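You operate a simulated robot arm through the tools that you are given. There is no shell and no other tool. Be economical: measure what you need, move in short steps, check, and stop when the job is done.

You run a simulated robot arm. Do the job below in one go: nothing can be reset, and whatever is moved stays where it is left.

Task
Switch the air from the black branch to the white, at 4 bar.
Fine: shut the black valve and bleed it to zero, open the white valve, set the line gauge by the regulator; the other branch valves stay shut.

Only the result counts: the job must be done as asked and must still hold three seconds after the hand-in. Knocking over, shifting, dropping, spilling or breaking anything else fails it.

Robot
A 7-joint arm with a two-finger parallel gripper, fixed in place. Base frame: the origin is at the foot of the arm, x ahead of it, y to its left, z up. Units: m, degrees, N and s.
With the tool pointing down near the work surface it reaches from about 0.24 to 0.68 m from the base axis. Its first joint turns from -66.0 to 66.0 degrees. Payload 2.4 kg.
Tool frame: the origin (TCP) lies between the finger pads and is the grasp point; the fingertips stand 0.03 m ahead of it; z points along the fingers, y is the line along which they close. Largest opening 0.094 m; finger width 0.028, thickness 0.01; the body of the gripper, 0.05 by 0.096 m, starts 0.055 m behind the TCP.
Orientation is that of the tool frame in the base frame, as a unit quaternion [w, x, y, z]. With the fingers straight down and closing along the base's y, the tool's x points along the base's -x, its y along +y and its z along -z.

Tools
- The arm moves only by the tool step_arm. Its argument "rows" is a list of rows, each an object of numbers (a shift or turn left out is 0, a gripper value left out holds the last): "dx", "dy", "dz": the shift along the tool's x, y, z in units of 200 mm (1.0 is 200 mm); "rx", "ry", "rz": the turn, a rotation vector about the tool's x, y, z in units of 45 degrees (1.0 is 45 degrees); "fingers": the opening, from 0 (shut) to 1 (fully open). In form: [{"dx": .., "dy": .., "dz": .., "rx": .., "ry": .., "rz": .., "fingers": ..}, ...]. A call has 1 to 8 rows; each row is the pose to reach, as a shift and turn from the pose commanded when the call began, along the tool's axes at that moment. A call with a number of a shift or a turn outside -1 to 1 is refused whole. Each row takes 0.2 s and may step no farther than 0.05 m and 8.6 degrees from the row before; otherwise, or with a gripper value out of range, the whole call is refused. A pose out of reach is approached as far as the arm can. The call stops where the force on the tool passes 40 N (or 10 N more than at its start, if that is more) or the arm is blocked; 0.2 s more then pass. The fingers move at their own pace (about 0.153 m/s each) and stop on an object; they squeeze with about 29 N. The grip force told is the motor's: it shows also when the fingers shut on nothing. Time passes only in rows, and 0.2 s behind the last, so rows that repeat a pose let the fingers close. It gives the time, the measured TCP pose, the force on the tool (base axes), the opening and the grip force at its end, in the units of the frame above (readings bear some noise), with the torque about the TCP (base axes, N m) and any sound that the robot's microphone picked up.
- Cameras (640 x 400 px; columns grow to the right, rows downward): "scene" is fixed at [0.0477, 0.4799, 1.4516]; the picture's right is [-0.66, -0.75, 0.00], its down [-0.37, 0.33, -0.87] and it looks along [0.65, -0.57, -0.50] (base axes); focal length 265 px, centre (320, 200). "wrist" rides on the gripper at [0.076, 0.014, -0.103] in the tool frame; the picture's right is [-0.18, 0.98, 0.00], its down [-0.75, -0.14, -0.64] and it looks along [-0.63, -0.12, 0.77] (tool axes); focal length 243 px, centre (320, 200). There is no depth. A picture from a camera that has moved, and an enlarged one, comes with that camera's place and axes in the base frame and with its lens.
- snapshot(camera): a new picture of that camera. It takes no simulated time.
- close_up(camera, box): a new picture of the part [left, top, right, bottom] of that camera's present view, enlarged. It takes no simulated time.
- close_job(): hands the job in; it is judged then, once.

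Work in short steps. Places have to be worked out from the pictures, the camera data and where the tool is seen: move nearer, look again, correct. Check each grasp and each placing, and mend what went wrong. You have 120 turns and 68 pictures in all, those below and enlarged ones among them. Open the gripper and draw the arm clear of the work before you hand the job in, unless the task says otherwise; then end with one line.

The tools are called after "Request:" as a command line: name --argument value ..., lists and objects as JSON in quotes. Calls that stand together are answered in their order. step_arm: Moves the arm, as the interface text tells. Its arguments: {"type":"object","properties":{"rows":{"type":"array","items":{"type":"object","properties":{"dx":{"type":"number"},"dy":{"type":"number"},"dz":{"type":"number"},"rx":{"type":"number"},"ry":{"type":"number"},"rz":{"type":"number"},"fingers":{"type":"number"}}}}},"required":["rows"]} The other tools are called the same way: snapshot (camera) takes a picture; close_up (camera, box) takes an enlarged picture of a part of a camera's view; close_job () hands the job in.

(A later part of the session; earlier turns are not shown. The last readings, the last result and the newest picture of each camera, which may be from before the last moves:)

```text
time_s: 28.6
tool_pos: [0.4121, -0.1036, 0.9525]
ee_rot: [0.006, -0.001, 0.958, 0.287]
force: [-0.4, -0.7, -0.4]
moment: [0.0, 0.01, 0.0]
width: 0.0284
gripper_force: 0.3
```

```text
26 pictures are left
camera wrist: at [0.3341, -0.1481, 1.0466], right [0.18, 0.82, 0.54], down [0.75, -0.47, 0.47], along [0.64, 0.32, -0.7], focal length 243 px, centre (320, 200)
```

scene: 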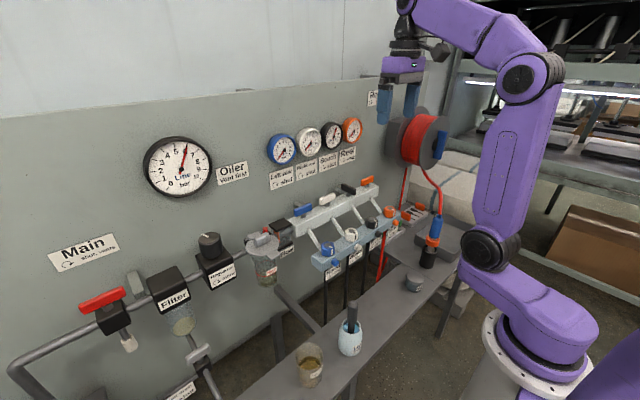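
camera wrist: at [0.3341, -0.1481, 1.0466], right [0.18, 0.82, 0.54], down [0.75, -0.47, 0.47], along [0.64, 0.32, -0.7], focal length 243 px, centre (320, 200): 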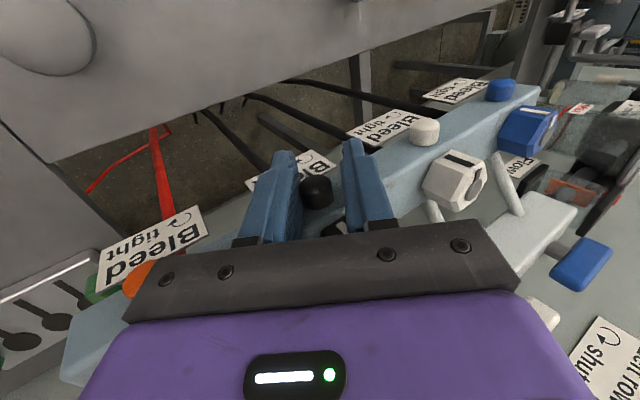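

Now tilted -33° with the knob between the fingers. I close and turn 45° counter-clockwise, reading torque and sound.

Request:
step_arm --rows '[{"fingers": 0}, {"fingers": 0}, {"rx": 0.17, "dy": 0.008, "dz": 0.001}, {"rx": 0.34, "dy": 0.016, "dz": 0.002}, {"rx": 0.51, "dy": 0.023, "dz": 0.005}, {"rx": 0.68, "dy": 0.03, "dz": 0.008}, {"rx": 0.84, "dy": 0.037, "dz": 0.012}, {"rx": 1.0, "dy": 0.0424, "dz": 0.0175}]'

Request:
step_arm --rows '[{"rx": 0.17, "dy": 0.008, "dz": 0.001}, {"rx": 0.34, "dy": 0.016, "dz": 0.002}, {"rx": 0.51, "dy": 0.023, "dz": 0.005}, {"rx": 0.51, "dy": 0.023, "dz": 0.005}]'

Request:
close_up --camera "scene" --box '[290, 110, 370, 180]'

```text
time_s: 29.4
tool_pos: [0.4131, -0.1078, 0.9541]
ee_rot: [0.007, 0.002, 0.974, 0.227]
force: [-0.3, -4.0, -4.1]
moment: [-0.07, 0.16, 0.06]
width: 0.0176
gripper_force: 45.6
stopped in row 4: the force on the tool passed its limit at 42 N (the readings are from after the stop); the commanded pose is now the measured one
```

```text
time_s: 30.4
tool_pos: [0.4129, -0.1013, 0.9549]
ee_rot: [0.007, 0.001, 1.0, 0.027]
force: [-0.8, 2.6, -2.5]
moment: [0.07, 0.11, 0.02]
width: 0.0158
gripper_force: 44.8
```

```text
5.71 times, centred on (330, 145) of scene
camera zoom: at [0.0477, 0.4799, 1.4516], right [-0.66, -0.75, 0.0], down [-0.38, 0.33, -0.87], along [0.65, -0.57, -0.5], focal length 1512 px, centre (263, 514)
```

zoom: 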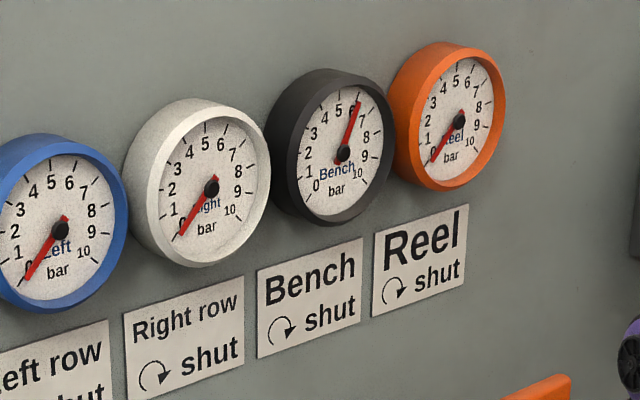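

Bench still reads 6 after about 70° of knob, so the knob looks like a plain outlet. A hard stop above 1.2 Nm is what a joint limit feels like, so I go back to the hex to test the other direction gently. First I release, rise, level the tool, and shift over the hex.

Request:
step_arm --rows '[{"fingers": 0.5}, {"fingers": 0.5}, {"dz": -0.2, "rx": 0.07}, {"dz": -0.38, "rx": 0.07}, {"dz": -0.38, "dx": -0.1, "dy": 0.01, "rx": 0.07, "rz": -0.16}, {"dz": -0.38, "dx": -0.203, "dy": 0.01, "rx": 0.07, "rz": -0.33}, {"dz": -0.38, "dx": -0.203, "dy": 0.01, "rx": 0.07, "rz": -0.5}, {"dz": -0.38, "dx": -0.203, "dy": 0.01, "rx": 0.07, "rz": -0.667}]'

Request:
close_up --camera "wrist" --box '[220, 90, 420, 230]'

```text
time_s: 32.2
tool_pos: [0.4544, -0.1035, 1.0292]
ee_rot: [0.013, -0.257, 0.966, 0.0]
force: [-1.0, -0.3, -0.8]
moment: [-0.01, 0.03, -0.02]
width: 0.047
gripper_force: 0.1
```

```text
2.86 times, centred on (320, 160) of wrist
camera zoom: at [0.3765, -0.1304, 1.1316], right [-0.33, 0.94, 0.0], down [0.71, 0.25, 0.66], along [0.63, 0.21, -0.75], focal length 693 px, centre (320, 314)
```

zoom: 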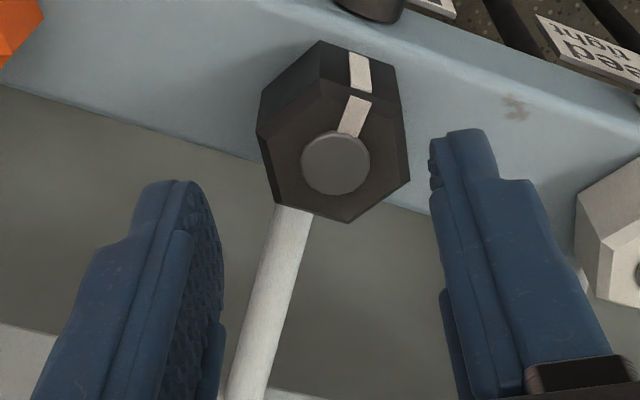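

The hex is at about (0.453, -0.100). I correct position and tilt, descend and grip on the 120° flats.

Request:
step_arm --rows '[{"dx": -0.003, "dy": 0.0155, "dz": 0.08, "rx": -0.0085, "ry": 0.032}, {"dx": -0.003, "dy": 0.0155, "dz": 0.16, "rx": -0.0085, "ry": 0.032}, {"dx": -0.003, "dy": 0.0155, "dz": 0.2, "rx": -0.0085, "ry": 0.032}, {"dx": -0.003, "dy": 0.0155, "dz": 0.2, "rx": -0.0085, "ry": 0.032, "fingers": 0}, {"dx": -0.003, "dy": 0.0155, "dz": 0.2, "rx": -0.0085, "ry": 0.032, "fingers": 0}]'

Request:
step_arm --rows '[{"rz": 0.09}, {"rz": 0.18}, {"rz": 0.27}]'

```text
time_s: 33.4
tool_pos: [0.4522, -0.1026, 0.9905]
ee_rot: [0.002, -0.256, 0.967, -0.002]
force: [5.8, -6.5, 5.3]
moment: [0.31, 0.29, -0.02]
width: 0.0344
gripper_force: 44.9
```

```text
time_s: 34.2
tool_pos: [0.4523, -0.1009, 0.9913]
ee_rot: [0.001, -0.151, 0.989, 0.0]
force: [0.9, -4.6, 19.7]
moment: [0.26, -0.42, -0.03]
width: 0.0344
gripper_force: 45.7
```

Unexpectedly, the hex turned freely clockwise: width stayed at 34.4 mm with no torque. I check the mark and the gauge.

Request:
close_up --camera "wrist" --box '[220, 90, 420, 230]'

Request:
close_up --camera "scene" --box '[290, 110, 400, 250]'

```text
2.86 times, centred on (320, 160) of wrist
camera zoom: at [0.374, -0.1101, 1.0938], right [-0.12, 0.99, 0.0], down [0.76, 0.09, 0.65], along [0.64, 0.07, -0.76], focal length 693 px, centre (320, 314)
```

zoom: 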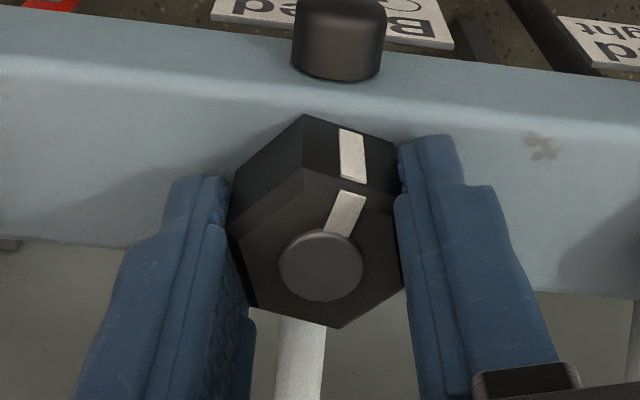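

```text
2.86 times, centred on (345, 180) of scene
camera zoom: at [0.0474, 0.4798, 1.4516], right [-0.66, -0.75, 0.0], down [-0.37, 0.33, -0.87], along [0.65, -0.57, -0.5], focal length 756 px, centre (249, 257)
```

zoom: 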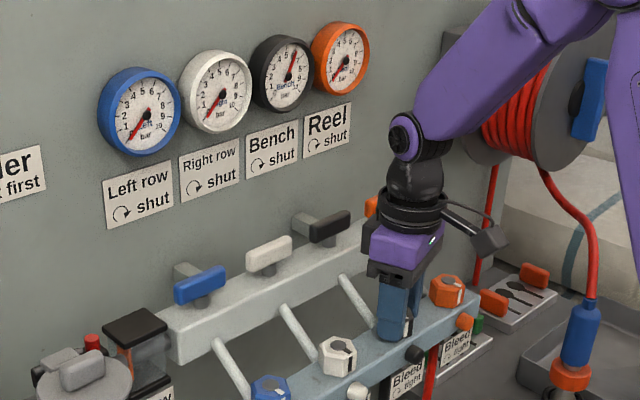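

The mark has followed the turn about 15° clockwise. Counter-clockwise was a hard stop and the branch held 6 bar there, so whatever the label says, the gauge will tell. I turn a further 30°, easing up 2 mm because the hex is lifting.

Request:
step_arm --rows '[{"rz": 0.13, "dz": -0.01}, {"rz": 0.26, "dz": -0.01}, {"rz": 0.4, "dz": -0.01}, {"rz": 0.53, "dz": -0.01}, {"rz": 0.67, "dz": -0.01}, {"rz": 0.67, "dz": -0.01}]'

Request:
close_up --camera "scene" --box '[290, 110, 370, 180]'

```text
time_s: 35.6
tool_pos: [0.4535, -0.0997, 0.9894]
ee_rot: [0.0, 0.11, 0.994, 0.0]
force: [11.8, -0.1, -31.1]
moment: [0.06, -0.22, 0.0]
width: 0.0348
gripper_force: 45.1
```

```text
5.71 times, centred on (330, 145) of scene
camera zoom: at [0.0485, 0.4798, 1.4516], right [-0.66, -0.75, 0.0], down [-0.38, 0.33, -0.86], along [0.65, -0.57, -0.5], focal length 1512 px, centre (263, 514)
```

zoom: 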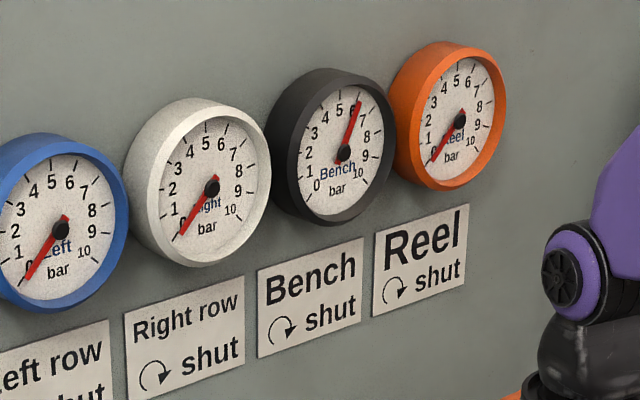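

Turned 42° in total without effect on the gauge; the tool is now being pulled down 31 N. I ease down and go another 30°, watching torque.

Request:
step_arm --rows '[{"rz": 0.0, "dz": 0.012}, {"rz": 0.13, "dz": 0.012}, {"rz": 0.26, "dz": 0.012}, {"rz": 0.4, "dz": 0.012}, {"rz": 0.53, "dz": 0.012}, {"rz": 0.67, "dz": 0.012}, {"rz": 0.67, "dz": 0.012}]'

Request:
snapshot --camera "scene"

```text
time_s: 37.2
tool_pos: [0.4539, -0.0987, 0.9905]
ee_rot: [0.002, 0.364, 0.931, 0.0]
force: [-4.4, 16.8, 21.6]
moment: [-0.03, 0.04, 1.21]
width: 0.0349
gripper_force: 45.0
```

```text
20 pictures are left
```

scene: 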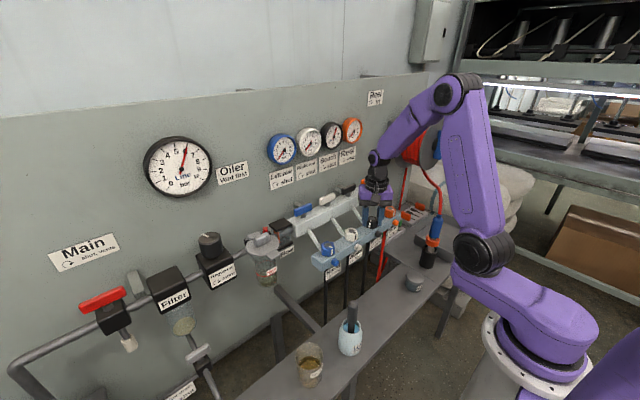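

Torque rose to 1.2 Nm after about 70°. I check whether that is a stop or a finger on the pipe, and whether the black handle is fully aligned.

Request:
close_up --camera "wrist" --box '[220, 80, 480, 240]'

Request:
close_up --camera "scene" --box '[285, 165, 405, 255]'

```text
2.46 times, centred on (350, 160) of wrist
camera zoom: at [0.4054, -0.0368, 1.0933], right [0.8, 0.6, 0.0], down [0.46, -0.61, 0.65], along [0.39, -0.52, -0.76], focal length 597 px, centre (246, 298)
```

zoom: 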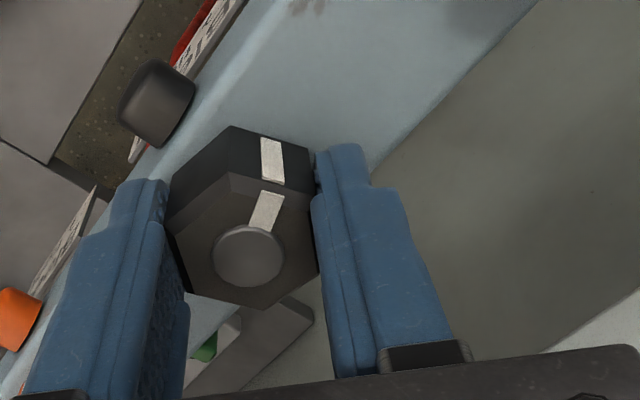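

```text
4.44 times, centred on (345, 210) of scene
camera zoom: at [0.0473, 0.4804, 1.4514], right [-0.66, -0.75, 0.0], down [-0.37, 0.33, -0.87], along [0.65, -0.57, -0.5], focal length 1176 px, centre (209, 156)
```

zoom: 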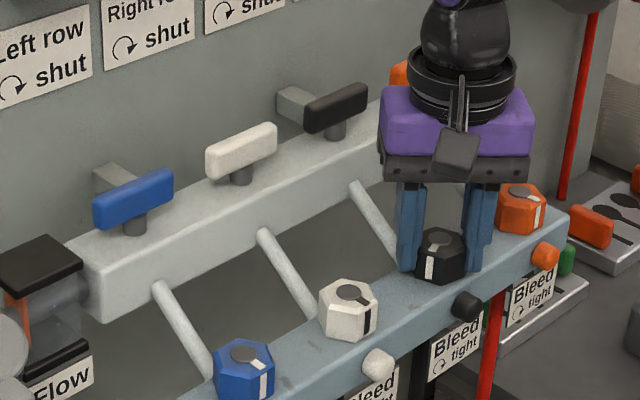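

The hex followed the turn, and with the width unchanged the torque is probably a finger against the pipe. I release, turn the tool back 60° to the next flats and re-grip to continue.

Request:
step_arm --rows '[{"fingers": 0.5, "rz": -0.03}, {"fingers": 0.5, "rz": -0.03}, {"rz": -0.2}, {"rz": -0.37}, {"rz": -0.54}, {"rz": -0.7}, {"rz": -0.85}, {"rz": -1.0}]'

Request:
step_arm --rows '[{"rz": -0.16}, {"rz": -0.333}, {"rz": -0.333}, {"rz": -0.333, "fingers": 0}, {"rz": -0.333, "fingers": 0}]'

Request:
step_arm --rows '[{"rz": 0.17}, {"rz": 0.34}, {"rz": 0.51}, {"rz": 0.68}, {"rz": 0.84}, {"rz": 1.0}, {"rz": 1.0}]'

Request:
close_up --camera "scene" --box '[290, 110, 370, 180]'

```text
time_s: 39.0
tool_pos: [0.4514, -0.0994, 0.9909]
ee_rot: [0.001, -0.021, 1.0, -0.001]
force: [0.4, 0.1, -0.5]
moment: [-0.02, 0.02, 0.07]
width: 0.0471
gripper_force: 0.0
```

```text
time_s: 40.2
tool_pos: [0.4521, -0.1013, 0.9903]
ee_rot: [0.001, -0.15, 0.989, -0.002]
force: [0.5, -2.5, -2.0]
moment: [0.24, -0.27, 0.49]
width: 0.035
gripper_force: 44.6
```

```text
time_s: 41.8
tool_pos: [0.4524, -0.0982, 0.9907]
ee_rot: [0.001, 0.241, 0.971, 0.0]
force: [1.4, 18.4, -6.4]
moment: [-0.12, -0.05, 0.04]
width: 0.0379
gripper_force: 45.3
```

```text
5.71 times, centred on (330, 145) of scene
camera zoom: at [0.0479, 0.4804, 1.4514], right [-0.66, -0.75, 0.0], down [-0.38, 0.33, -0.87], along [0.65, -0.57, -0.5], focal length 1512 px, centre (263, 514)
```

zoom: 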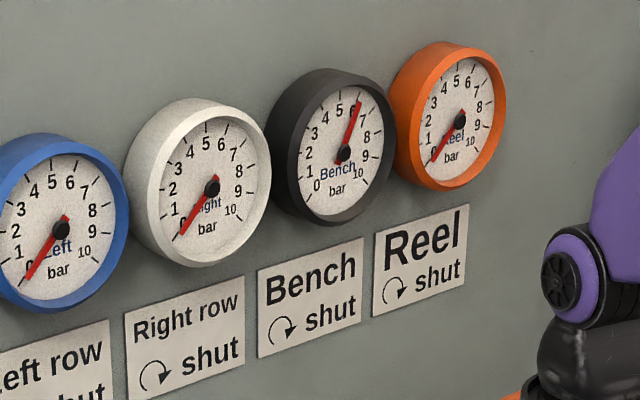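

The black hex has about 70° of travel with stops at both ends, yet Bench is still at 6. The Flow indicator should show whether air is passing, so I look at it and at the hex.

Request:
close_up --camera "scene" --box '[225, 205, 315, 275]'

Request:
close_up --camera "wrist" --box '[220, 80, 420, 240]'

```text
5.71 times, centred on (270, 240) of scene
camera zoom: at [0.0479, 0.4804, 1.4514], right [-0.66, -0.75, 0.0], down [-0.38, 0.33, -0.87], along [0.65, -0.57, -0.5], focal length 1512 px, centre (606, -29)
```

zoom: 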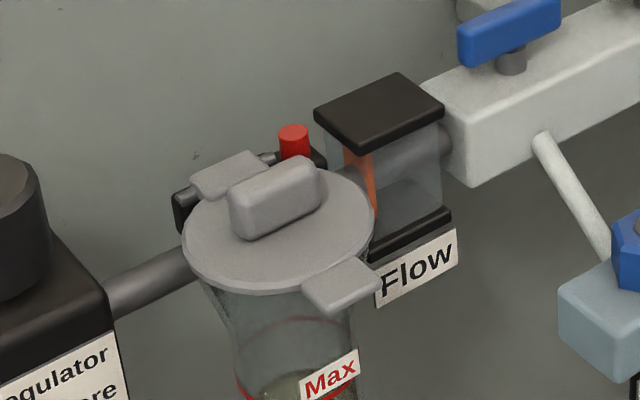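

```text
2.50 times, centred on (320, 160) of wrist
camera zoom: at [0.3898, -0.0507, 1.0931], right [0.62, 0.78, 0.0], down [0.6, -0.48, 0.64], along [0.5, -0.4, -0.77], focal length 606 px, centre (320, 300)
```

zoom: 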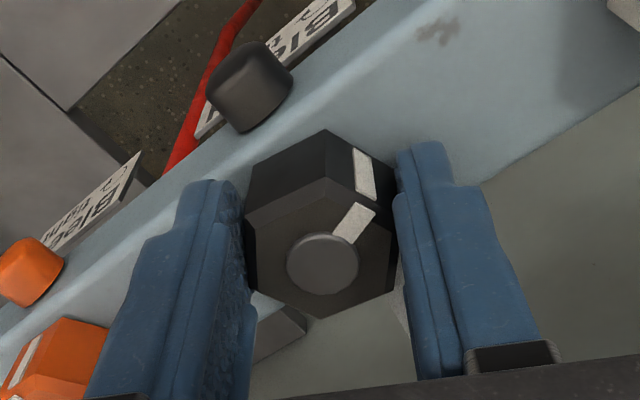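

No flow shows, and the hex mark has moved about 75° clockwise. One explanation is that the black valve still leaks in because it isn't quite at its stop. I go back to the handle and push it firmly further clockwise.

Request:
step_arm --rows '[{"fingers": 0.5}, {"fingers": 0.5}, {"dz": -0.2, "rz": 0.16}, {"dz": -0.4, "rz": 0.33}, {"dz": -0.6, "rz": 0.5}, {"dz": -0.6, "rz": 0.67}, {"dz": -0.6, "rz": 0.84}, {"dz": -0.6, "rz": 1.0}]'

Request:
step_arm --rows '[{"rz": 0.19}, {"rz": 0.38}, {"rz": 0.38}]'

Request:
step_arm --rows '[{"dy": 0.24}, {"dy": 0.48}, {"dy": 0.525}, {"dy": 0.525}]'

```text
time_s: 43.6
tool_pos: [0.4512, -0.1001, 1.1099]
ee_rot: [0.002, 0.594, 0.804, 0.0]
force: [0.0, -1.3, -0.3]
moment: [-0.03, -0.03, -0.02]
width: 0.047
gripper_force: 0.0
```

```text
time_s: 44.4
tool_pos: [0.452, -0.1006, 1.1086]
ee_rot: [0.002, 0.707, 0.707, 0.0]
force: [-0.3, -1.1, 0.3]
moment: [-0.01, -0.02, 0.02]
width: 0.047
gripper_force: 0.1
```

```text
time_s: 45.4
tool_pos: [0.5579, -0.1013, 1.1105]
ee_rot: [0.001, 0.707, 0.707, 0.0]
force: [0.1, -0.6, -0.3]
moment: [-0.02, 0.01, -0.05]
width: 0.0471
gripper_force: 0.1
```

Now above the handle. I descend, grip, and turn clockwise up to 13° more, reading the torque.

Request:
step_arm --rows '[{"dx": 0.012, "dy": 0.008, "dz": 0.15}, {"dx": 0.012, "dy": 0.008, "dz": 0.255}, {"dx": 0.012, "dy": 0.008, "dz": 0.255, "fingers": 0}, {"dx": 0.012, "dy": 0.008, "dz": 0.255, "fingers": 0}, {"dx": 0.012, "dy": 0.008, "dz": 0.255, "fingers": 0}]'

Request:
step_arm --rows '[{"rz": 0.1}, {"rz": 0.2}, {"rz": 0.3}, {"rz": 0.3}]'

Request:
close_up --camera "scene" --box '[270, 110, 370, 220]'

```text
time_s: 46.6
tool_pos: [0.5602, -0.1009, 1.059]
ee_rot: [0.001, 0.706, 0.708, 0.001]
force: [3.6, -0.1, -1.4]
moment: [0.21, -0.08, -0.02]
width: 0.0172
gripper_force: 44.9
```

```text
time_s: 47.6
tool_pos: [0.5599, -0.0977, 1.0611]
ee_rot: [0.002, 0.784, 0.621, 0.0]
force: [10.4, 4.0, -2.0]
moment: [-0.71, 0.0, 1.49]
width: 0.0221
gripper_force: 44.7
```

```text
3.64 times, centred on (320, 165) of scene
camera zoom: at [0.0481, 0.48, 1.4515], right [-0.66, -0.75, 0.0], down [-0.38, 0.33, -0.87], along [0.65, -0.57, -0.5], focal length 962 px, centre (320, 327)
```

zoom: 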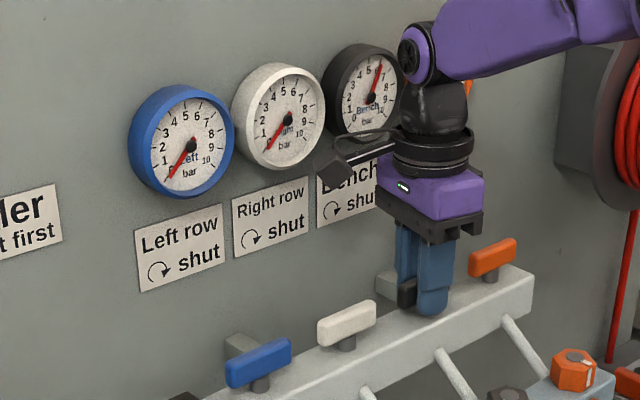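

The handle is at its stop (1.5 Nm), so black is truly shut. All my counter-clockwise tries came before I turned the front knob, and only afterwards did the hex run free, so it may have been locked. I go back to the hex and try counter-clockwise again.

Request:
step_arm --rows '[{"rz": -0.2}, {"rz": -0.3, "fingers": 0.5}, {"rz": -0.3, "fingers": 0.5}, {"dz": -0.2, "rz": -0.3}, {"dz": -0.3, "rz": -0.48}, {"dz": -0.3, "rz": -0.66}, {"dz": -0.3, "rz": -0.83}, {"dz": -0.3, "rz": -1.0}]'

Request:
step_arm --rows '[{"rz": -0.13}, {"rz": -0.26}, {"rz": -0.395}, {"rz": -0.395}]'

Request:
step_arm --rows '[{"dx": 0.15, "dy": -0.13}, {"dx": 0.3, "dy": -0.26}, {"dx": 0.397, "dy": -0.347}, {"dx": 0.397, "dy": -0.347}]'

Request:
close_up --camera "wrist" --box '[220, 50, 420, 210]'

```text
refused: row 1 steps farther than a row can; nothing moved
```

```text
time_s: 48.6
tool_pos: [0.5603, -0.0986, 1.0591]
ee_rot: [0.002, 0.68, 0.733, 0.001]
force: [19.1, -3.6, -1.7]
moment: [1.36, 0.08, -0.01]
width: 0.0175
gripper_force: 45.2
```

```text
time_s: 48.9
tool_pos: [0.5599, -0.0996, 1.0607]
ee_rot: [0.016, 0.681, 0.732, 0.006]
force: [14.6, -3.0, -11.7]
moment: [-0.15, -0.12, -0.04]
width: 0.0172
gripper_force: 44.7
stopped in row 1: the force on the tool passed its limit at 67 N (the readings are from after the stop); the commanded pose is now the measured one
```

```text
2.50 times, centred on (320, 130) of wrist
camera zoom: at [0.5639, -0.0205, 1.1628], right [0.99, -0.11, 0.03], down [-0.11, -0.75, 0.65], along [-0.05, -0.65, -0.76], focal length 606 px, centre (320, 375)
```

zoom: 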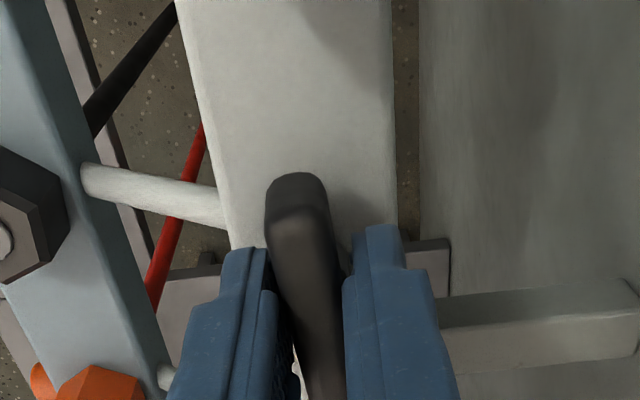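

My first call was refused, and the following ones dragged the handle about 4° back. I turn it clockwise to its stop again and then release.

Request:
step_arm --rows '[{"rx": 0.027, "ry": 0.029, "rz": 0.1}, {"rx": 0.027, "ry": 0.029, "rz": 0.2}, {"rx": 0.027, "ry": 0.029, "rz": 0.25}, {"rx": 0.027, "ry": 0.029, "rz": 0.25}]'

```text
time_s: 49.9
tool_pos: [0.5598, -0.0975, 1.062]
ee_rot: [0.001, 0.749, 0.662, 0.009]
force: [27.7, -0.3, -16.8]
moment: [0.21, -0.01, 1.2]
width: 0.0195
gripper_force: 44.8
```

The handle is at its stop again (1.2 Nm). I release and rise.

Request:
step_arm --rows '[{"fingers": 0.5}, {"fingers": 0.5}, {"dz": -0.15}, {"dz": -0.3}, {"dz": -0.3, "rz": -0.17}, {"dz": -0.3, "rz": -0.34}, {"dz": -0.3, "rz": -0.51}, {"dz": -0.3, "rz": -0.68}]'

```text
time_s: 51.7
tool_pos: [0.5578, -0.0988, 1.1221]
ee_rot: [0.001, 0.548, 0.837, 0.007]
force: [1.2, -0.1, 0.3]
moment: [-0.02, 0.02, 0.01]
width: 0.0468
gripper_force: 0.1
```

Request:
step_arm --rows '[{"rz": -0.19}, {"rz": -0.38}, {"rz": -0.573}, {"rz": -0.573}]'

Request:
step_arm --rows '[{"dx": 0.15, "dy": -0.13}, {"dx": 0.3, "dy": -0.26}, {"dx": 0.393, "dy": -0.343}, {"dx": 0.393, "dy": -0.343, "dz": 0.2}, {"dx": 0.393, "dy": -0.343, "dz": 0.4}, {"dx": 0.393, "dy": -0.343, "dz": 0.45}]'

Request:
close_up --camera "wrist" --box '[220, 70, 420, 230]'

```text
refused: row 3 steps farther than a row can; nothing moved
```

```text
time_s: 53.1
tool_pos: [0.4664, -0.0508, 1.0312]
ee_rot: [0.0, 0.548, 0.836, 0.007]
force: [-0.3, 1.0, 0.5]
moment: [0.0, -0.04, 0.0]
width: 0.047
gripper_force: 0.0
```

```text
2.50 times, centred on (320, 150) of wrist
camera zoom: at [0.4459, 0.0228, 1.1351], right [0.97, 0.22, 0.01], down [0.17, -0.75, 0.64], along [0.15, -0.62, -0.77], focal length 606 px, centre (320, 325)
```

zoom: 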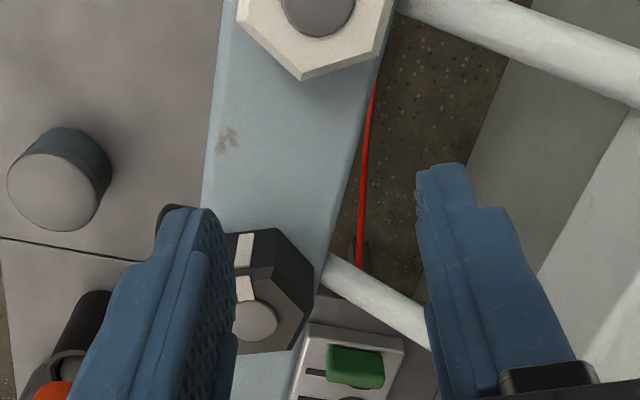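

That rotation was refused by a hair and the shift ran at the wrong angle, but it stayed clear of everything. From now on I send one call at a time; I rotate to 40.6° here.

Request:
step_arm --rows '[{"dz": -0.05, "rz": -0.18}, {"dz": -0.05, "rz": -0.36}, {"dz": -0.05, "rz": -0.54}, {"dz": -0.05, "rz": -0.573}, {"dz": -0.05, "rz": -0.573}]'

```text
time_s: 54.3
tool_pos: [0.4638, -0.0525, 1.0404]
ee_rot: [0.002, 0.346, 0.938, 0.007]
force: [0.3, -0.3, -0.2]
moment: [-0.01, -0.01, -0.03]
width: 0.047
gripper_force: 0.0
```

Request:
step_arm --rows '[{"dx": -0.112, "dy": -0.2135}, {"dx": -0.112, "dy": -0.2135, "dz": 0.12}, {"dx": -0.112, "dy": -0.2135, "dz": 0.25}, {"dx": -0.112, "dy": -0.2135, "dz": 0.25}]'

```text
time_s: 55.3
tool_pos: [0.4532, -0.1009, 0.9899]
ee_rot: [0.002, 0.348, 0.937, 0.006]
force: [0.1, -0.2, -0.7]
moment: [0.03, 0.02, 0.0]
width: 0.0468
gripper_force: 0.0
```

I'm down around the hex without contact. I close and turn counter-clockwise 40°.

Request:
step_arm --rows '[{"fingers": 0}, {"fingers": 0}, {"rz": -0.17}, {"rz": -0.34}, {"rz": -0.51}, {"rz": -0.68}, {"rz": -0.84}, {"rz": -1.0}]'

```text
time_s: 57.1
tool_pos: [0.4533, -0.0997, 0.9881]
ee_rot: [0.004, -0.039, 0.999, 0.005]
force: [-5.0, -4.3, -2.1]
moment: [-1.07, 0.66, 0.01]
width: 0.0345
gripper_force: 45.1
```

It follows freely, back to about 25°. I continue 45° more, past the original position.

Request:
step_arm --rows '[{"rz": -0.17}, {"rz": -0.34}, {"rz": -0.51}, {"rz": -0.68}, {"rz": -0.84}, {"rz": -1.0}]'

```text
time_s: 58.5
tool_pos: [0.4551, -0.0997, 0.9913]
ee_rot: [0.009, -0.417, 0.909, 0.002]
force: [10.6, -13.9, -6.4]
moment: [0.59, -0.03, -0.93]
width: 0.0388
gripper_force: 45.6
```

The counter-clockwise stop is at the original position, so the hex is now back exactly where it was and does not affect the pressure. The round knob right above the label must be the bleed screw, needing more turn than my roughly 65°. I release the hex, rise and square up for larger strokes on the knob.

Request:
step_arm --rows '[{"rz": 0.15}, {"rz": 0.3}, {"rz": 0.3, "fingers": 0.5}, {"rz": 0.3, "fingers": 0.5}, {"rz": 0.3, "dz": -0.2}, {"rz": 0.48, "dz": -0.35}, {"rz": 0.66, "dz": -0.35}, {"rz": 0.84, "dz": -0.35}]'

```text
time_s: 60.3
tool_pos: [0.4512, -0.1017, 1.061]
ee_rot: [0.005, -0.099, 0.995, 0.005]
force: [0.3, -0.4, -0.9]
moment: [0.0, 0.0, 0.0]
width: 0.047
gripper_force: 0.1
```

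Request:
step_arm --rows '[{"rz": 0.13}, {"rz": 0.253}, {"rz": 0.253, "rx": 0.0, "ry": 0.012}]'

Request:
close_up --camera "wrist" --box '[240, 50, 400, 180]'

```text
time_s: 61.1
tool_pos: [0.4537, -0.101, 1.0598]
ee_rot: [-0.001, 0.0, 1.0, 0.005]
force: [-0.3, -0.4, 0.1]
moment: [0.0, -0.01, 0.02]
width: 0.047
gripper_force: 0.0
```

```text
3.08 times, centred on (320, 115) of wrist
camera zoom: at [0.3753, -0.0875, 1.1636], right [0.18, 0.98, 0.01], down [0.75, -0.15, 0.64], along [0.63, -0.11, -0.77], focal length 746 px, centre (320, 462)
```

zoom: 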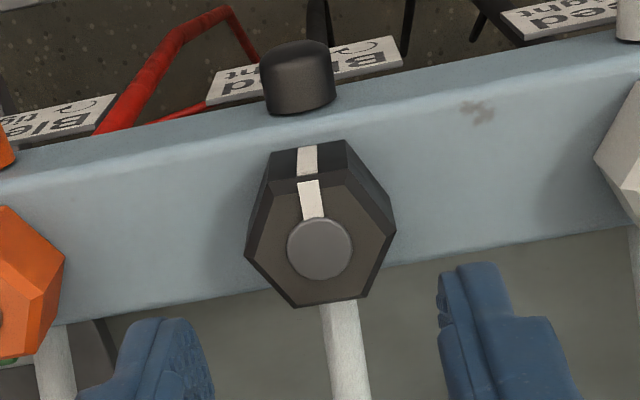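

The mark is back at -x. I move over to the knob with the fingers at 28 mm and descend.

Request:
step_arm --rows '[{"dx": 0.12, "fingers": 0.3}, {"dx": 0.21, "dy": 0.005}, {"dx": 0.21, "dy": 0.005, "dz": 0.2}, {"dx": 0.21, "dy": 0.005, "dz": 0.4}, {"dx": 0.21, "dy": 0.005, "dz": 0.53}, {"dx": 0.21, "dy": 0.005, "dz": 0.53}]'

```text
time_s: 62.5
tool_pos: [0.4096, -0.0963, 0.9546]
ee_rot: [-0.001, -0.001, 1.0, 0.006]
force: [-0.5, -0.3, 0.1]
moment: [0.02, 0.02, 0.0]
width: 0.0281
gripper_force: 0.1
```

Request:
step_arm --rows '[{"dy": -0.012, "dx": -0.01}, {"dx": -0.01, "rx": -0.17, "dy": -0.02, "dz": 0.001}, {"dx": -0.01, "rx": -0.34, "dy": -0.026, "dz": 0.002}, {"dx": -0.01, "rx": -0.51, "dy": -0.032, "dz": 0.004}, {"dx": -0.01, "rx": -0.68, "dy": -0.038, "dz": 0.007}, {"dx": -0.01, "rx": -0.84, "dy": -0.042, "dz": 0.01}, {"dx": -0.01, "rx": -1.0, "dy": -0.045, "dz": 0.013}, {"dx": -0.01, "rx": -1.0, "dy": -0.045, "dz": 0.013}]'

```text
time_s: 63.9
tool_pos: [0.4122, -0.1043, 0.9568]
ee_rot: [-0.002, -0.004, 0.947, 0.321]
force: [-11.8, 6.2, 14.2]
moment: [-1.78, -0.73, -0.8]
width: 0.0317
gripper_force: 3.1
stopped in row 7: the force on the tool passed its limit at 62 N (the readings are from after the stop); the commanded pose is now the measured one
```

The hand touched something at -37° tilt. I back off 4°, close, and check the reading.

Request:
step_arm --rows '[{"rx": 0.1, "dy": 0.004}, {"rx": 0.1, "dy": 0.004}, {"rx": 0.1, "dy": 0.004, "fingers": 0}, {"rx": 0.1, "dy": 0.004, "fingers": 0}]'

Request:
close_up --camera "scene" --box '[290, 110, 440, 270]'

```text
time_s: 65.0
tool_pos: [0.4142, -0.1095, 0.9545]
ee_rot: [0.001, -0.001, 0.961, 0.277]
force: [1.8, -5.3, -5.2]
moment: [-0.13, 0.32, 0.08]
width: 0.0162
gripper_force: 44.7
stopped in row 4: the force on the tool passed its limit at 41 N (the readings are from after the stop); the commanded pose is now the measured one
```

```text
2.50 times, centred on (365, 190) of scene
camera zoom: at [0.0478, 0.4798, 1.4516], right [-0.66, -0.75, 0.0], down [-0.38, 0.33, -0.87], along [0.65, -0.57, -0.5], focal length 661 px, centre (208, 225)
```

zoom: 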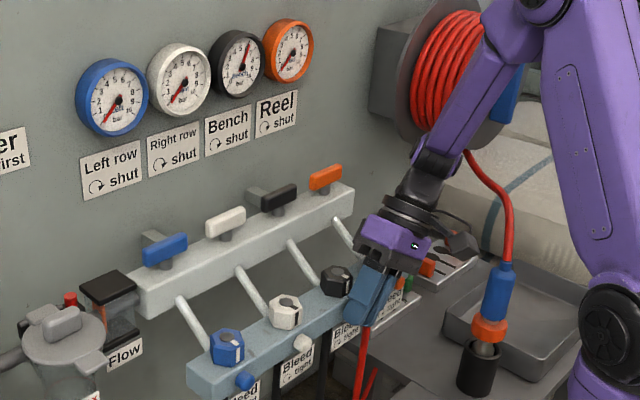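

The self-centred grip shows the knob axis about 18 mm ahead of the TCP (z≈0.937). I turn 45° counter-clockwise about that axis.

Request:
step_arm --rows '[{"rx": 0.0}, {"rx": 0.16, "dy": 0.011, "dz": 0.001}, {"rx": 0.33, "dy": 0.023, "dz": 0.003}, {"rx": 0.5, "dy": 0.0344, "dz": 0.007}, {"rx": 0.67, "dy": 0.045, "dz": 0.012}, {"rx": 0.84, "dy": 0.055, "dz": 0.019}, {"rx": 1.0, "dy": 0.0636, "dz": 0.026}]'

```text
time_s: 66.6
tool_pos: [0.4127, -0.0966, 0.9565]
ee_rot: [0.0, -0.002, 0.994, -0.112]
force: [0.1, -18.4, -0.5]
moment: [-0.22, 0.56, -0.25]
width: 0.0174
gripper_force: 44.7
```

Request:
step_arm --rows '[{"rx": 0.16, "dy": 0.017, "dz": 0.001}, {"rx": 0.33, "dy": 0.03, "dz": 0.003}, {"rx": 0.5, "dy": 0.04, "dz": 0.007}, {"rx": 0.5, "dy": 0.04, "dz": 0.007}]'

Request:
close_up --camera "scene" --box '[290, 110, 390, 250]'

```text
time_s: 67.4
tool_pos: [0.4117, -0.0901, 0.9546]
ee_rot: [0.001, 0.008, 0.958, -0.287]
force: [-12.8, -4.1, 16.3]
moment: [2.88, -1.33, 1.4]
width: 0.0163
gripper_force: 44.6
stopped in row 4: the force on the tool passed its limit at 63 N (the readings are from after the stop); the commanded pose is now the measured one
```

```text
2.86 times, centred on (340, 180) of scene
camera zoom: at [0.047, 0.4797, 1.4517], right [-0.66, -0.75, 0.0], down [-0.37, 0.33, -0.87], along [0.65, -0.57, -0.5], focal length 756 px, centre (263, 257)
```

zoom: 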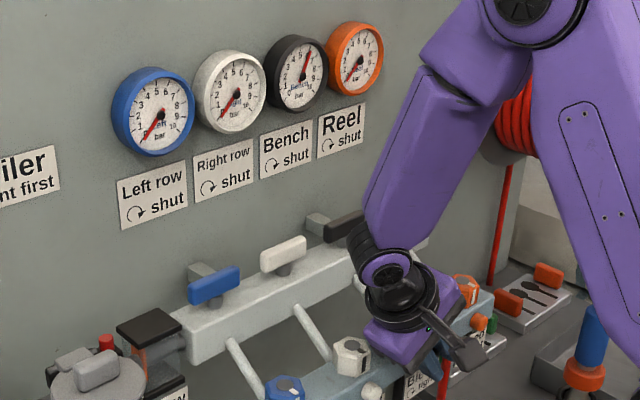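

Bench is unchanged. I release the knob, back straight out (-x) and take a close frontal look at knob and hex.

Request:
step_arm --rows '[{"rx": -0.1, "dy": -0.006}, {"rx": -0.1, "dy": -0.006, "fingers": 0.4}, {"rx": -0.1, "dy": -0.006, "fingers": 0.4}, {"rx": -0.1, "dy": -0.006, "dx": 0.2}, {"rx": -0.1, "dy": -0.006, "dx": 0.4}, {"rx": -0.28, "dy": -0.006, "dx": 0.4}, {"rx": -0.46, "dy": -0.006, "dx": 0.4}, {"rx": -0.64, "dy": -0.006, "dx": 0.4}]'

```text
time_s: 69.2
tool_pos: [0.334, -0.0907, 0.9536]
ee_rot: [0.004, 0.007, 0.999, -0.04]
force: [-0.3, -0.4, -0.9]
moment: [0.03, 0.01, 0.03]
width: 0.0374
gripper_force: 0.0
out of reach, approached as far as the arm can: row 5
```

Rather than guess, I use a diagnostic that is needed anyway. I lower the regulator: if Bench follows the line it is still being fed; if not, it is isolated. I rise and travel toward the regulator.

Request:
step_arm --rows '[{"dz": -0.24, "rx": -0.1}, {"dz": -0.48, "rx": -0.1}, {"dz": -0.72, "rx": -0.1, "dx": -0.05}, {"dz": -0.96, "rx": -0.1, "dx": -0.1}, {"dz": -1.0, "rx": -0.1, "dx": -0.2, "dy": 0.2, "fingers": 0.8}, {"dz": -1.0, "rx": -0.1, "dx": -0.3, "dy": 0.42}, {"dz": -1.0, "rx": -0.1, "dx": -0.4, "dy": 0.64}, {"dz": -1.0, "rx": -0.1, "dx": -0.5, "dy": 0.86}]'

```text
time_s: 71.0
tool_pos: [0.4356, 0.1002, 1.1362]
ee_rot: [0.004, 0.007, 1.0, -0.001]
force: [0.1, 0.1, -0.4]
moment: [0.02, 0.03, 0.02]
width: 0.0751
gripper_force: 0.1
```

Request:
step_arm --rows '[{"dx": -0.08, "dy": 0.19, "dz": -0.06}, {"dx": -0.16, "dy": 0.38, "dz": -0.12}, {"dx": -0.24, "dy": 0.57, "dz": -0.2}, {"dx": -0.32, "dy": 0.76, "dz": -0.25}, {"dx": -0.4, "dy": 0.95, "dz": -0.3}, {"dx": -0.4, "dy": 1.0, "dz": -0.3}]'

Request:
snapshot --camera "wrist"

```text
time_s: 72.4
tool_pos: [0.5175, 0.2951, 1.2]
ee_rot: [0.002, 0.006, 1.0, -0.002]
force: [-0.3, -0.8, -0.5]
moment: [0.0, 0.02, -0.01]
width: 0.0749
gripper_force: 0.0
```

```text
8 pictures are left
camera wrist: at [0.4392, 0.31, 1.3033], right [0.2, 0.98, 0.0], down [0.75, -0.15, 0.65], along [0.63, -0.13, -0.76], focal length 243 px, centre (320, 200)
```

wrist: 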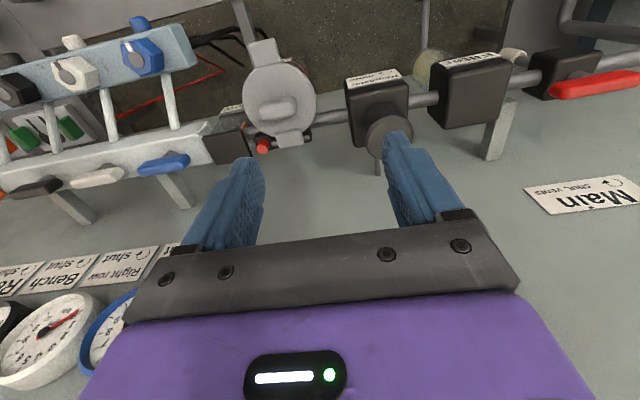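

Triangulated, the regulator knob top is near (0.564, 0.356, 1.07) with a diameter of about 50 mm. I move over it and lower to z≈1.075.

Request:
step_arm --rows '[{"dx": -0.12, "dy": 0.15, "fingers": 0.85}, {"dx": -0.2325, "dy": 0.305}, {"dx": -0.2325, "dy": 0.305, "dz": 0.2}, {"dx": -0.2325, "dy": 0.305, "dz": 0.4}, {"dx": -0.2325, "dy": 0.305, "dz": 0.52}, {"dx": -0.2325, "dy": 0.305, "dz": 0.62}, {"dx": -0.2325, "dy": 0.305, "dz": 0.62}]'

Request:
snapshot --camera "wrist"

```text
time_s: 74.0
tool_pos: [0.5659, 0.3539, 1.0749]
ee_rot: [0.003, 0.007, 1.0, -0.001]
force: [-0.1, 0.0, -0.7]
moment: [-0.01, -0.03, -0.03]
width: 0.0798
gripper_force: 0.1
out of reach, approached as far as the arm can: row 1, 2, 3, 4
```

```text
7 pictures are left
camera wrist: at [0.4875, 0.3691, 1.1771], right [0.2, 0.98, 0.0], down [0.75, -0.15, 0.65], along [0.63, -0.13, -0.76], focal length 243 px, centre (320, 200)
```

wrist: 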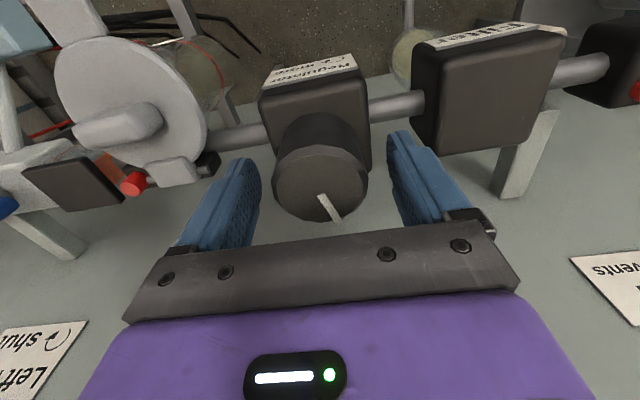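

The knob is well centred. I grip it and turn counter-clockwise 30°, then view Line and Bench together.

Request:
step_arm --rows '[{"fingers": 0}, {"fingers": 0}, {"fingers": 0, "rz": -0.13}, {"rz": -0.26}, {"rz": -0.4}, {"rz": -0.53}, {"rz": -0.67}, {"rz": -0.67}]'

Request:
close_up --camera "scene" --box '[140, 110, 370, 250]'

```text
time_s: 75.8
tool_pos: [0.565, 0.3553, 1.0743]
ee_rot: [0.001, -0.254, 0.967, -0.002]
force: [-5.6, 9.3, -22.9]
moment: [0.39, -0.68, -0.04]
width: 0.05
gripper_force: 44.7
```

```text
2.78 times, centred on (255, 180) of scene
camera zoom: at [0.0479, 0.4805, 1.4514], right [-0.66, -0.75, 0.0], down [-0.38, 0.33, -0.87], along [0.65, -0.57, -0.5], focal length 736 px, centre (501, 256)
```

zoom: 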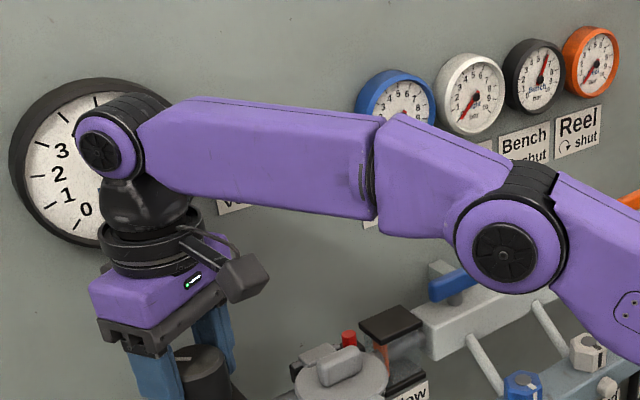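

The knob turned but the arm hides the Line gauge. I release and withdraw to read it.

Request:
step_arm --rows '[{"fingers": 0.85}, {"fingers": 0.85}, {"dz": -0.2}, {"dz": -0.35}, {"dz": -0.35, "dx": 0.2}, {"dz": -0.35, "dx": 0.4}, {"dz": -0.35, "dx": 0.6, "dy": -0.1}, {"dz": -0.35, "dx": 0.8, "dy": -0.2}]'

```text
time_s: 77.6
tool_pos: [0.4421, 0.244, 1.1498]
ee_rot: [0.005, -0.252, 0.968, -0.001]
force: [-0.3, 0.7, 0.2]
moment: [-0.03, -0.04, 0.02]
width: 0.0799
gripper_force: 0.1
out of reach, approached as far as the arm can: row 3, 4
```

Request:
step_arm --rows '[{"dx": 0.1, "dy": -0.18}, {"dx": 0.2, "dy": -0.36}, {"dx": 0.3, "dy": -0.54}, {"dx": 0.4, "dy": -0.7}]'

Request:
close_up --camera "scene" --box '[140, 100, 370, 240]'

```text
time_s: 78.6
tool_pos: [0.4447, 0.0812, 1.1488]
ee_rot: [0.004, -0.254, 0.967, -0.001]
force: [0.3, -0.3, 0.6]
moment: [0.01, 0.0, 0.01]
width: 0.0802
gripper_force: 0.0
```

```text
2.78 times, centred on (255, 170) of scene
camera zoom: at [0.0477, 0.4799, 1.4516], right [-0.66, -0.75, 0.0], down [-0.38, 0.33, -0.87], along [0.65, -0.57, -0.5], focal length 736 px, centre (501, 284)
```

zoom: 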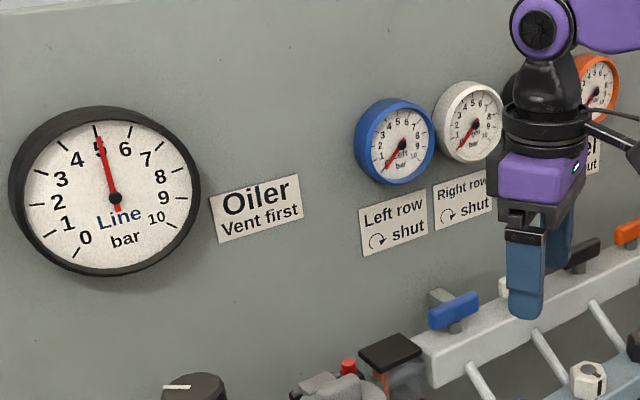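

Useful result: Line now reads 5.0, so it's 30° per bar, while Bench stayed at 6, so it is isolated. The soap and seal pots suggest the hexes are union nuts for leak tasks, which makes the round front knobs the bleed screws. My earlier grip only caught the domed end, so I return for a better one, with the tool pitched 20° so the hand clears the nuts.

Request:
step_arm --rows '[{"dx": 0.142, "dy": -0.126, "dz": 0.05, "rz": 0.133, "fingers": 0.35}, {"dx": 0.284, "dy": -0.252, "dz": 0.1, "rz": 0.267}, {"dx": 0.426, "dy": -0.378, "dz": 0.15, "rz": 0.4}, {"dx": 0.568, "dy": -0.504, "dz": 0.2, "rz": 0.533}, {"dx": 0.71, "dy": -0.63, "dz": 0.25, "rz": 0.667}, {"dx": 0.71, "dy": -0.63, "dz": 0.25, "rz": 0.667}]'

```text
time_s: 80.0
tool_pos: [0.379, -0.0965, 1.0966]
ee_rot: [0.003, 0.007, 1.0, -0.001]
force: [0.8, -0.1, -0.1]
moment: [0.02, 0.02, -0.06]
width: 0.0329
gripper_force: 0.1
```

Request:
step_arm --rows '[{"ry": -0.15}, {"ry": -0.3}, {"ry": -0.444}, {"ry": -0.444}]'

```text
time_s: 81.0
tool_pos: [0.3808, -0.0963, 1.097]
ee_rot: [0.178, 0.006, 0.984, -0.002]
force: [0.1, 0.3, -0.3]
moment: [-0.01, 0.04, 0.0]
width: 0.0328
gripper_force: 0.0
```

Request:
step_arm --rows '[{"dx": 0.05, "dy": -0.015, "dz": 0.23}, {"dx": 0.09, "dy": -0.015, "dz": 0.46}, {"dx": 0.114, "dy": -0.015, "dz": 0.65}, {"dx": 0.114, "dy": -0.015, "dz": 0.737}, {"dx": 0.114, "dy": -0.015, "dz": 0.737}]'

```text
time_s: 82.2
tool_pos: [0.4085, -0.1018, 0.9486]
ee_rot: [0.171, 0.006, 0.985, -0.001]
force: [-30.9, -3.8, 16.3]
moment: [-0.05, 0.36, 0.48]
width: 0.031
gripper_force: 0.2
```

The tips touched the rail front. I back off 5 mm, then roll the tool -45° about the knob axis with the fingers open.

Request:
step_arm --rows '[{"dx": 0.016, "dz": -0.027}, {"dx": 0.016, "dy": -0.006, "dz": -0.026, "rx": -0.157, "rz": 0.057}, {"dx": 0.017, "dy": -0.017, "dz": -0.025, "rx": -0.313, "rz": 0.114}, {"dx": 0.018, "dy": -0.025, "dz": -0.022, "rx": -0.47, "rz": 0.171}, {"dx": 0.02, "dy": -0.034, "dz": -0.018, "rx": -0.627, "rz": 0.228}, {"dx": 0.022, "dy": -0.042, "dz": -0.013, "rx": -0.783, "rz": 0.285}, {"dx": 0.023, "dy": -0.0495, "dz": -0.008, "rx": -0.94, "rz": 0.342}]'

```text
time_s: 83.8
tool_pos: [0.4056, -0.1102, 0.9508]
ee_rot: [0.166, 0.071, 0.909, 0.376]
force: [0.0, 0.1, 0.5]
moment: [-0.01, -0.01, -0.01]
width: 0.0328
gripper_force: 0.2
```

No contact. I close on the knob.

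Request:
step_arm --rows '[{"fingers": 0}, {"fingers": 0}, {"fingers": 0}]'

Request:
close_up --camera "wrist" --box '[220, 90, 420, 250]'

```text
time_s: 84.6
tool_pos: [0.4058, -0.1104, 0.9492]
ee_rot: [0.167, 0.071, 0.909, 0.376]
force: [-1.0, 5.9, 17.3]
moment: [0.24, -0.4, 0.05]
width: 0.0173
gripper_force: 45.0
```

```text
2.50 times, centred on (320, 170) of wrist
camera zoom: at [0.2972, -0.1496, 1.0101], right [0.17, 0.65, 0.74], down [0.48, -0.71, 0.51], along [0.86, 0.26, -0.43], focal length 606 px, centre (320, 275)
```

zoom: 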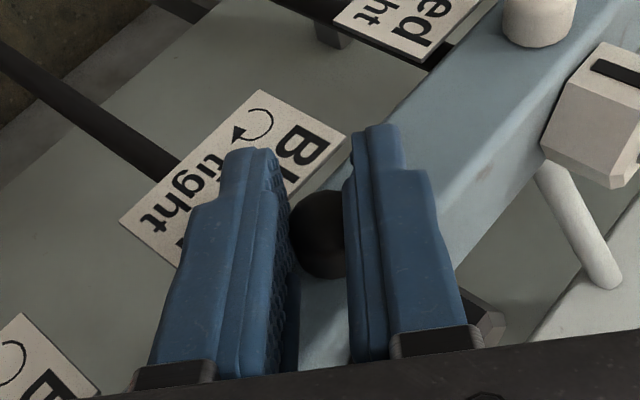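

Good grip on the knob's sides. I roll 45° counter-clockwise (seen from the front) about the knob axis.

Request:
step_arm --rows '[{"rx": 0.157, "rz": -0.057, "dy": 0.0104, "dz": 0.0007}, {"rx": 0.313, "rz": -0.114, "dx": 0.001, "dy": 0.0206, "dz": 0.0026}, {"rx": 0.47, "rz": -0.171, "dx": 0.002, "dy": 0.0305, "dz": 0.0057}, {"rx": 0.627, "rz": -0.228, "dx": 0.0034, "dy": 0.04, "dz": 0.01}, {"rx": 0.783, "rz": -0.285, "dx": 0.0055, "dy": 0.0486, "dz": 0.0155}, {"rx": 0.94, "rz": -0.342, "dx": 0.008, "dy": 0.0565, "dz": 0.022}]'

```text
time_s: 86.0
tool_pos: [0.4086, -0.0996, 0.9534]
ee_rot: [0.176, 0.006, 0.984, -0.002]
force: [-0.9, 9.5, -1.5]
moment: [0.21, 0.07, 0.14]
width: 0.0164
gripper_force: 44.9
```

Request:
step_arm --rows '[{"rx": 0.157, "rz": -0.057, "dy": 0.0104, "dz": 0.0007}, {"rx": 0.313, "rz": -0.114, "dx": 0.001, "dy": 0.0206, "dz": 0.0026}, {"rx": 0.47, "rz": -0.171, "dx": 0.002, "dy": 0.0305, "dz": 0.0057}, {"rx": 0.627, "rz": -0.228, "dx": 0.0034, "dy": 0.04, "dz": 0.01}, {"rx": 0.783, "rz": -0.285, "dx": 0.0055, "dy": 0.0486, "dz": 0.0155}, {"rx": 0.94, "rz": -0.342, "dx": 0.008, "dy": 0.0565, "dz": 0.022}]'

```text
time_s: 87.4
tool_pos: [0.4063, -0.0886, 0.9495]
ee_rot: [0.161, -0.058, 0.909, -0.38]
force: [-1.4, -1.8, -2.9]
moment: [0.12, 0.09, -0.04]
width: 0.0175
gripper_force: 45.1
```

Reaction torque stays small (about 0.1 Nm), below pad slip, so the knob seems to be turning. I check Bench and the nuts.

Request:
close_up --camera "scene" --box '[295, 115, 395, 250]'

```text
2.96 times, centred on (345, 182) of scene
camera zoom: at [0.0477, 0.4798, 1.4516], right [-0.66, -0.75, 0.0], down [-0.37, 0.33, -0.87], along [0.65, -0.57, -0.5], focal length 784 px, centre (246, 252)
```

zoom: 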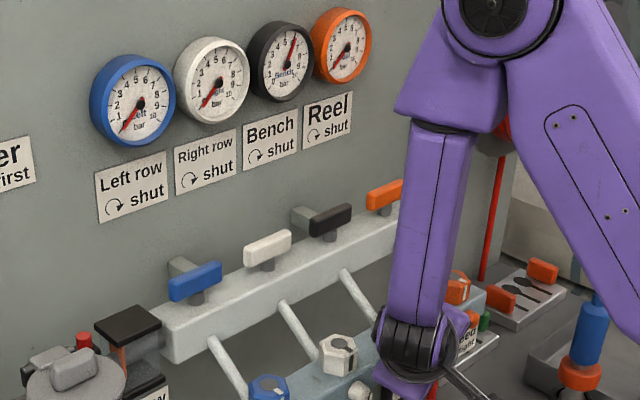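

Bench is still 6. Since the hand is already tilted with the knob gripped, I try the opposite sense (clockwise), comparing the reaction torque and listening.

Request:
step_arm --rows '[{"rx": -0.157, "rz": 0.057, "dy": -0.0104, "dz": 0.0007}, {"rx": -0.313, "rz": 0.114, "dx": 0.001, "dy": -0.0206, "dz": 0.0026}, {"rx": -0.47, "rz": 0.171, "dx": 0.002, "dy": -0.0305, "dz": 0.0057}, {"rx": -0.627, "rz": 0.228, "dx": 0.0034, "dy": -0.04, "dz": 0.01}, {"rx": -0.783, "rz": 0.285, "dx": 0.0055, "dy": -0.0486, "dz": 0.0155}, {"rx": -0.94, "rz": 0.342, "dx": 0.008, "dy": -0.0565, "dz": 0.022}]'

```text
time_s: 88.8
tool_pos: [0.4042, -0.1007, 0.9551]
ee_rot: [0.174, 0.004, 0.985, -0.001]
force: [-0.2, 12.0, -16.6]
moment: [0.13, 0.8, 0.22]
width: 0.0162
gripper_force: 44.8
```

The reaction is small and the same in both senses, so the stub is a fixed silencer on which the pads slide. That leaves the hex as the bleed. It was only open about 7 s with black truly shut, because the handle was a few degrees short of its stop before that. I go back, open the hex again to its clockwise stop and wait longer.

Request:
step_arm --rows '[{"fingers": 0.5}, {"fingers": 0.5}, {"dz": -0.2}, {"dz": -0.4}, {"dz": -0.5, "ry": 0.15}, {"dz": -0.5, "ry": 0.3}, {"dz": -0.5, "ry": 0.444}, {"dz": -0.5, "ry": 0.444}]'

```text
time_s: 90.6
tool_pos: [0.3711, -0.0994, 1.0503]
ee_rot: [0.003, 0.006, 1.0, 0.0]
force: [0.5, -0.9, -0.1]
moment: [0.02, -0.02, 0.02]
width: 0.047
gripper_force: 0.1
```

Request:
step_arm --rows '[{"dx": -0.1, "rz": -0.17}, {"dx": -0.2, "rz": -0.34}, {"dx": -0.3, "rz": -0.51}, {"dx": -0.412, "rz": -0.68}, {"dx": -0.412, "rz": -0.68, "dz": 0.15}, {"dx": -0.412, "rz": -0.68, "dz": 0.3}, {"dx": -0.412, "rz": -0.68, "dz": 0.3}]'

```text
time_s: 92.2
tool_pos: [0.4539, -0.101, 0.9902]
ee_rot: [0.003, -0.258, 0.966, -0.002]
force: [-0.4, -0.5, 0.9]
moment: [-0.01, -0.03, -0.01]
width: 0.0467
gripper_force: 0.0
```

Now in place around the hex on the 120° flats. I close and turn clockwise 45°.

Request:
step_arm --rows '[{"fingers": 0}, {"fingers": 0}, {"rz": 0.17}, {"rz": 0.34}, {"rz": 0.51}, {"rz": 0.68}, {"rz": 0.84}, {"rz": 1.0}]'

```text
time_s: 94.0
tool_pos: [0.4528, -0.0991, 0.9898]
ee_rot: [0.002, 0.133, 0.991, 0.001]
force: [-16.1, 14.0, 12.7]
moment: [0.18, 0.48, 0.03]
width: 0.0347
gripper_force: 45.0
```

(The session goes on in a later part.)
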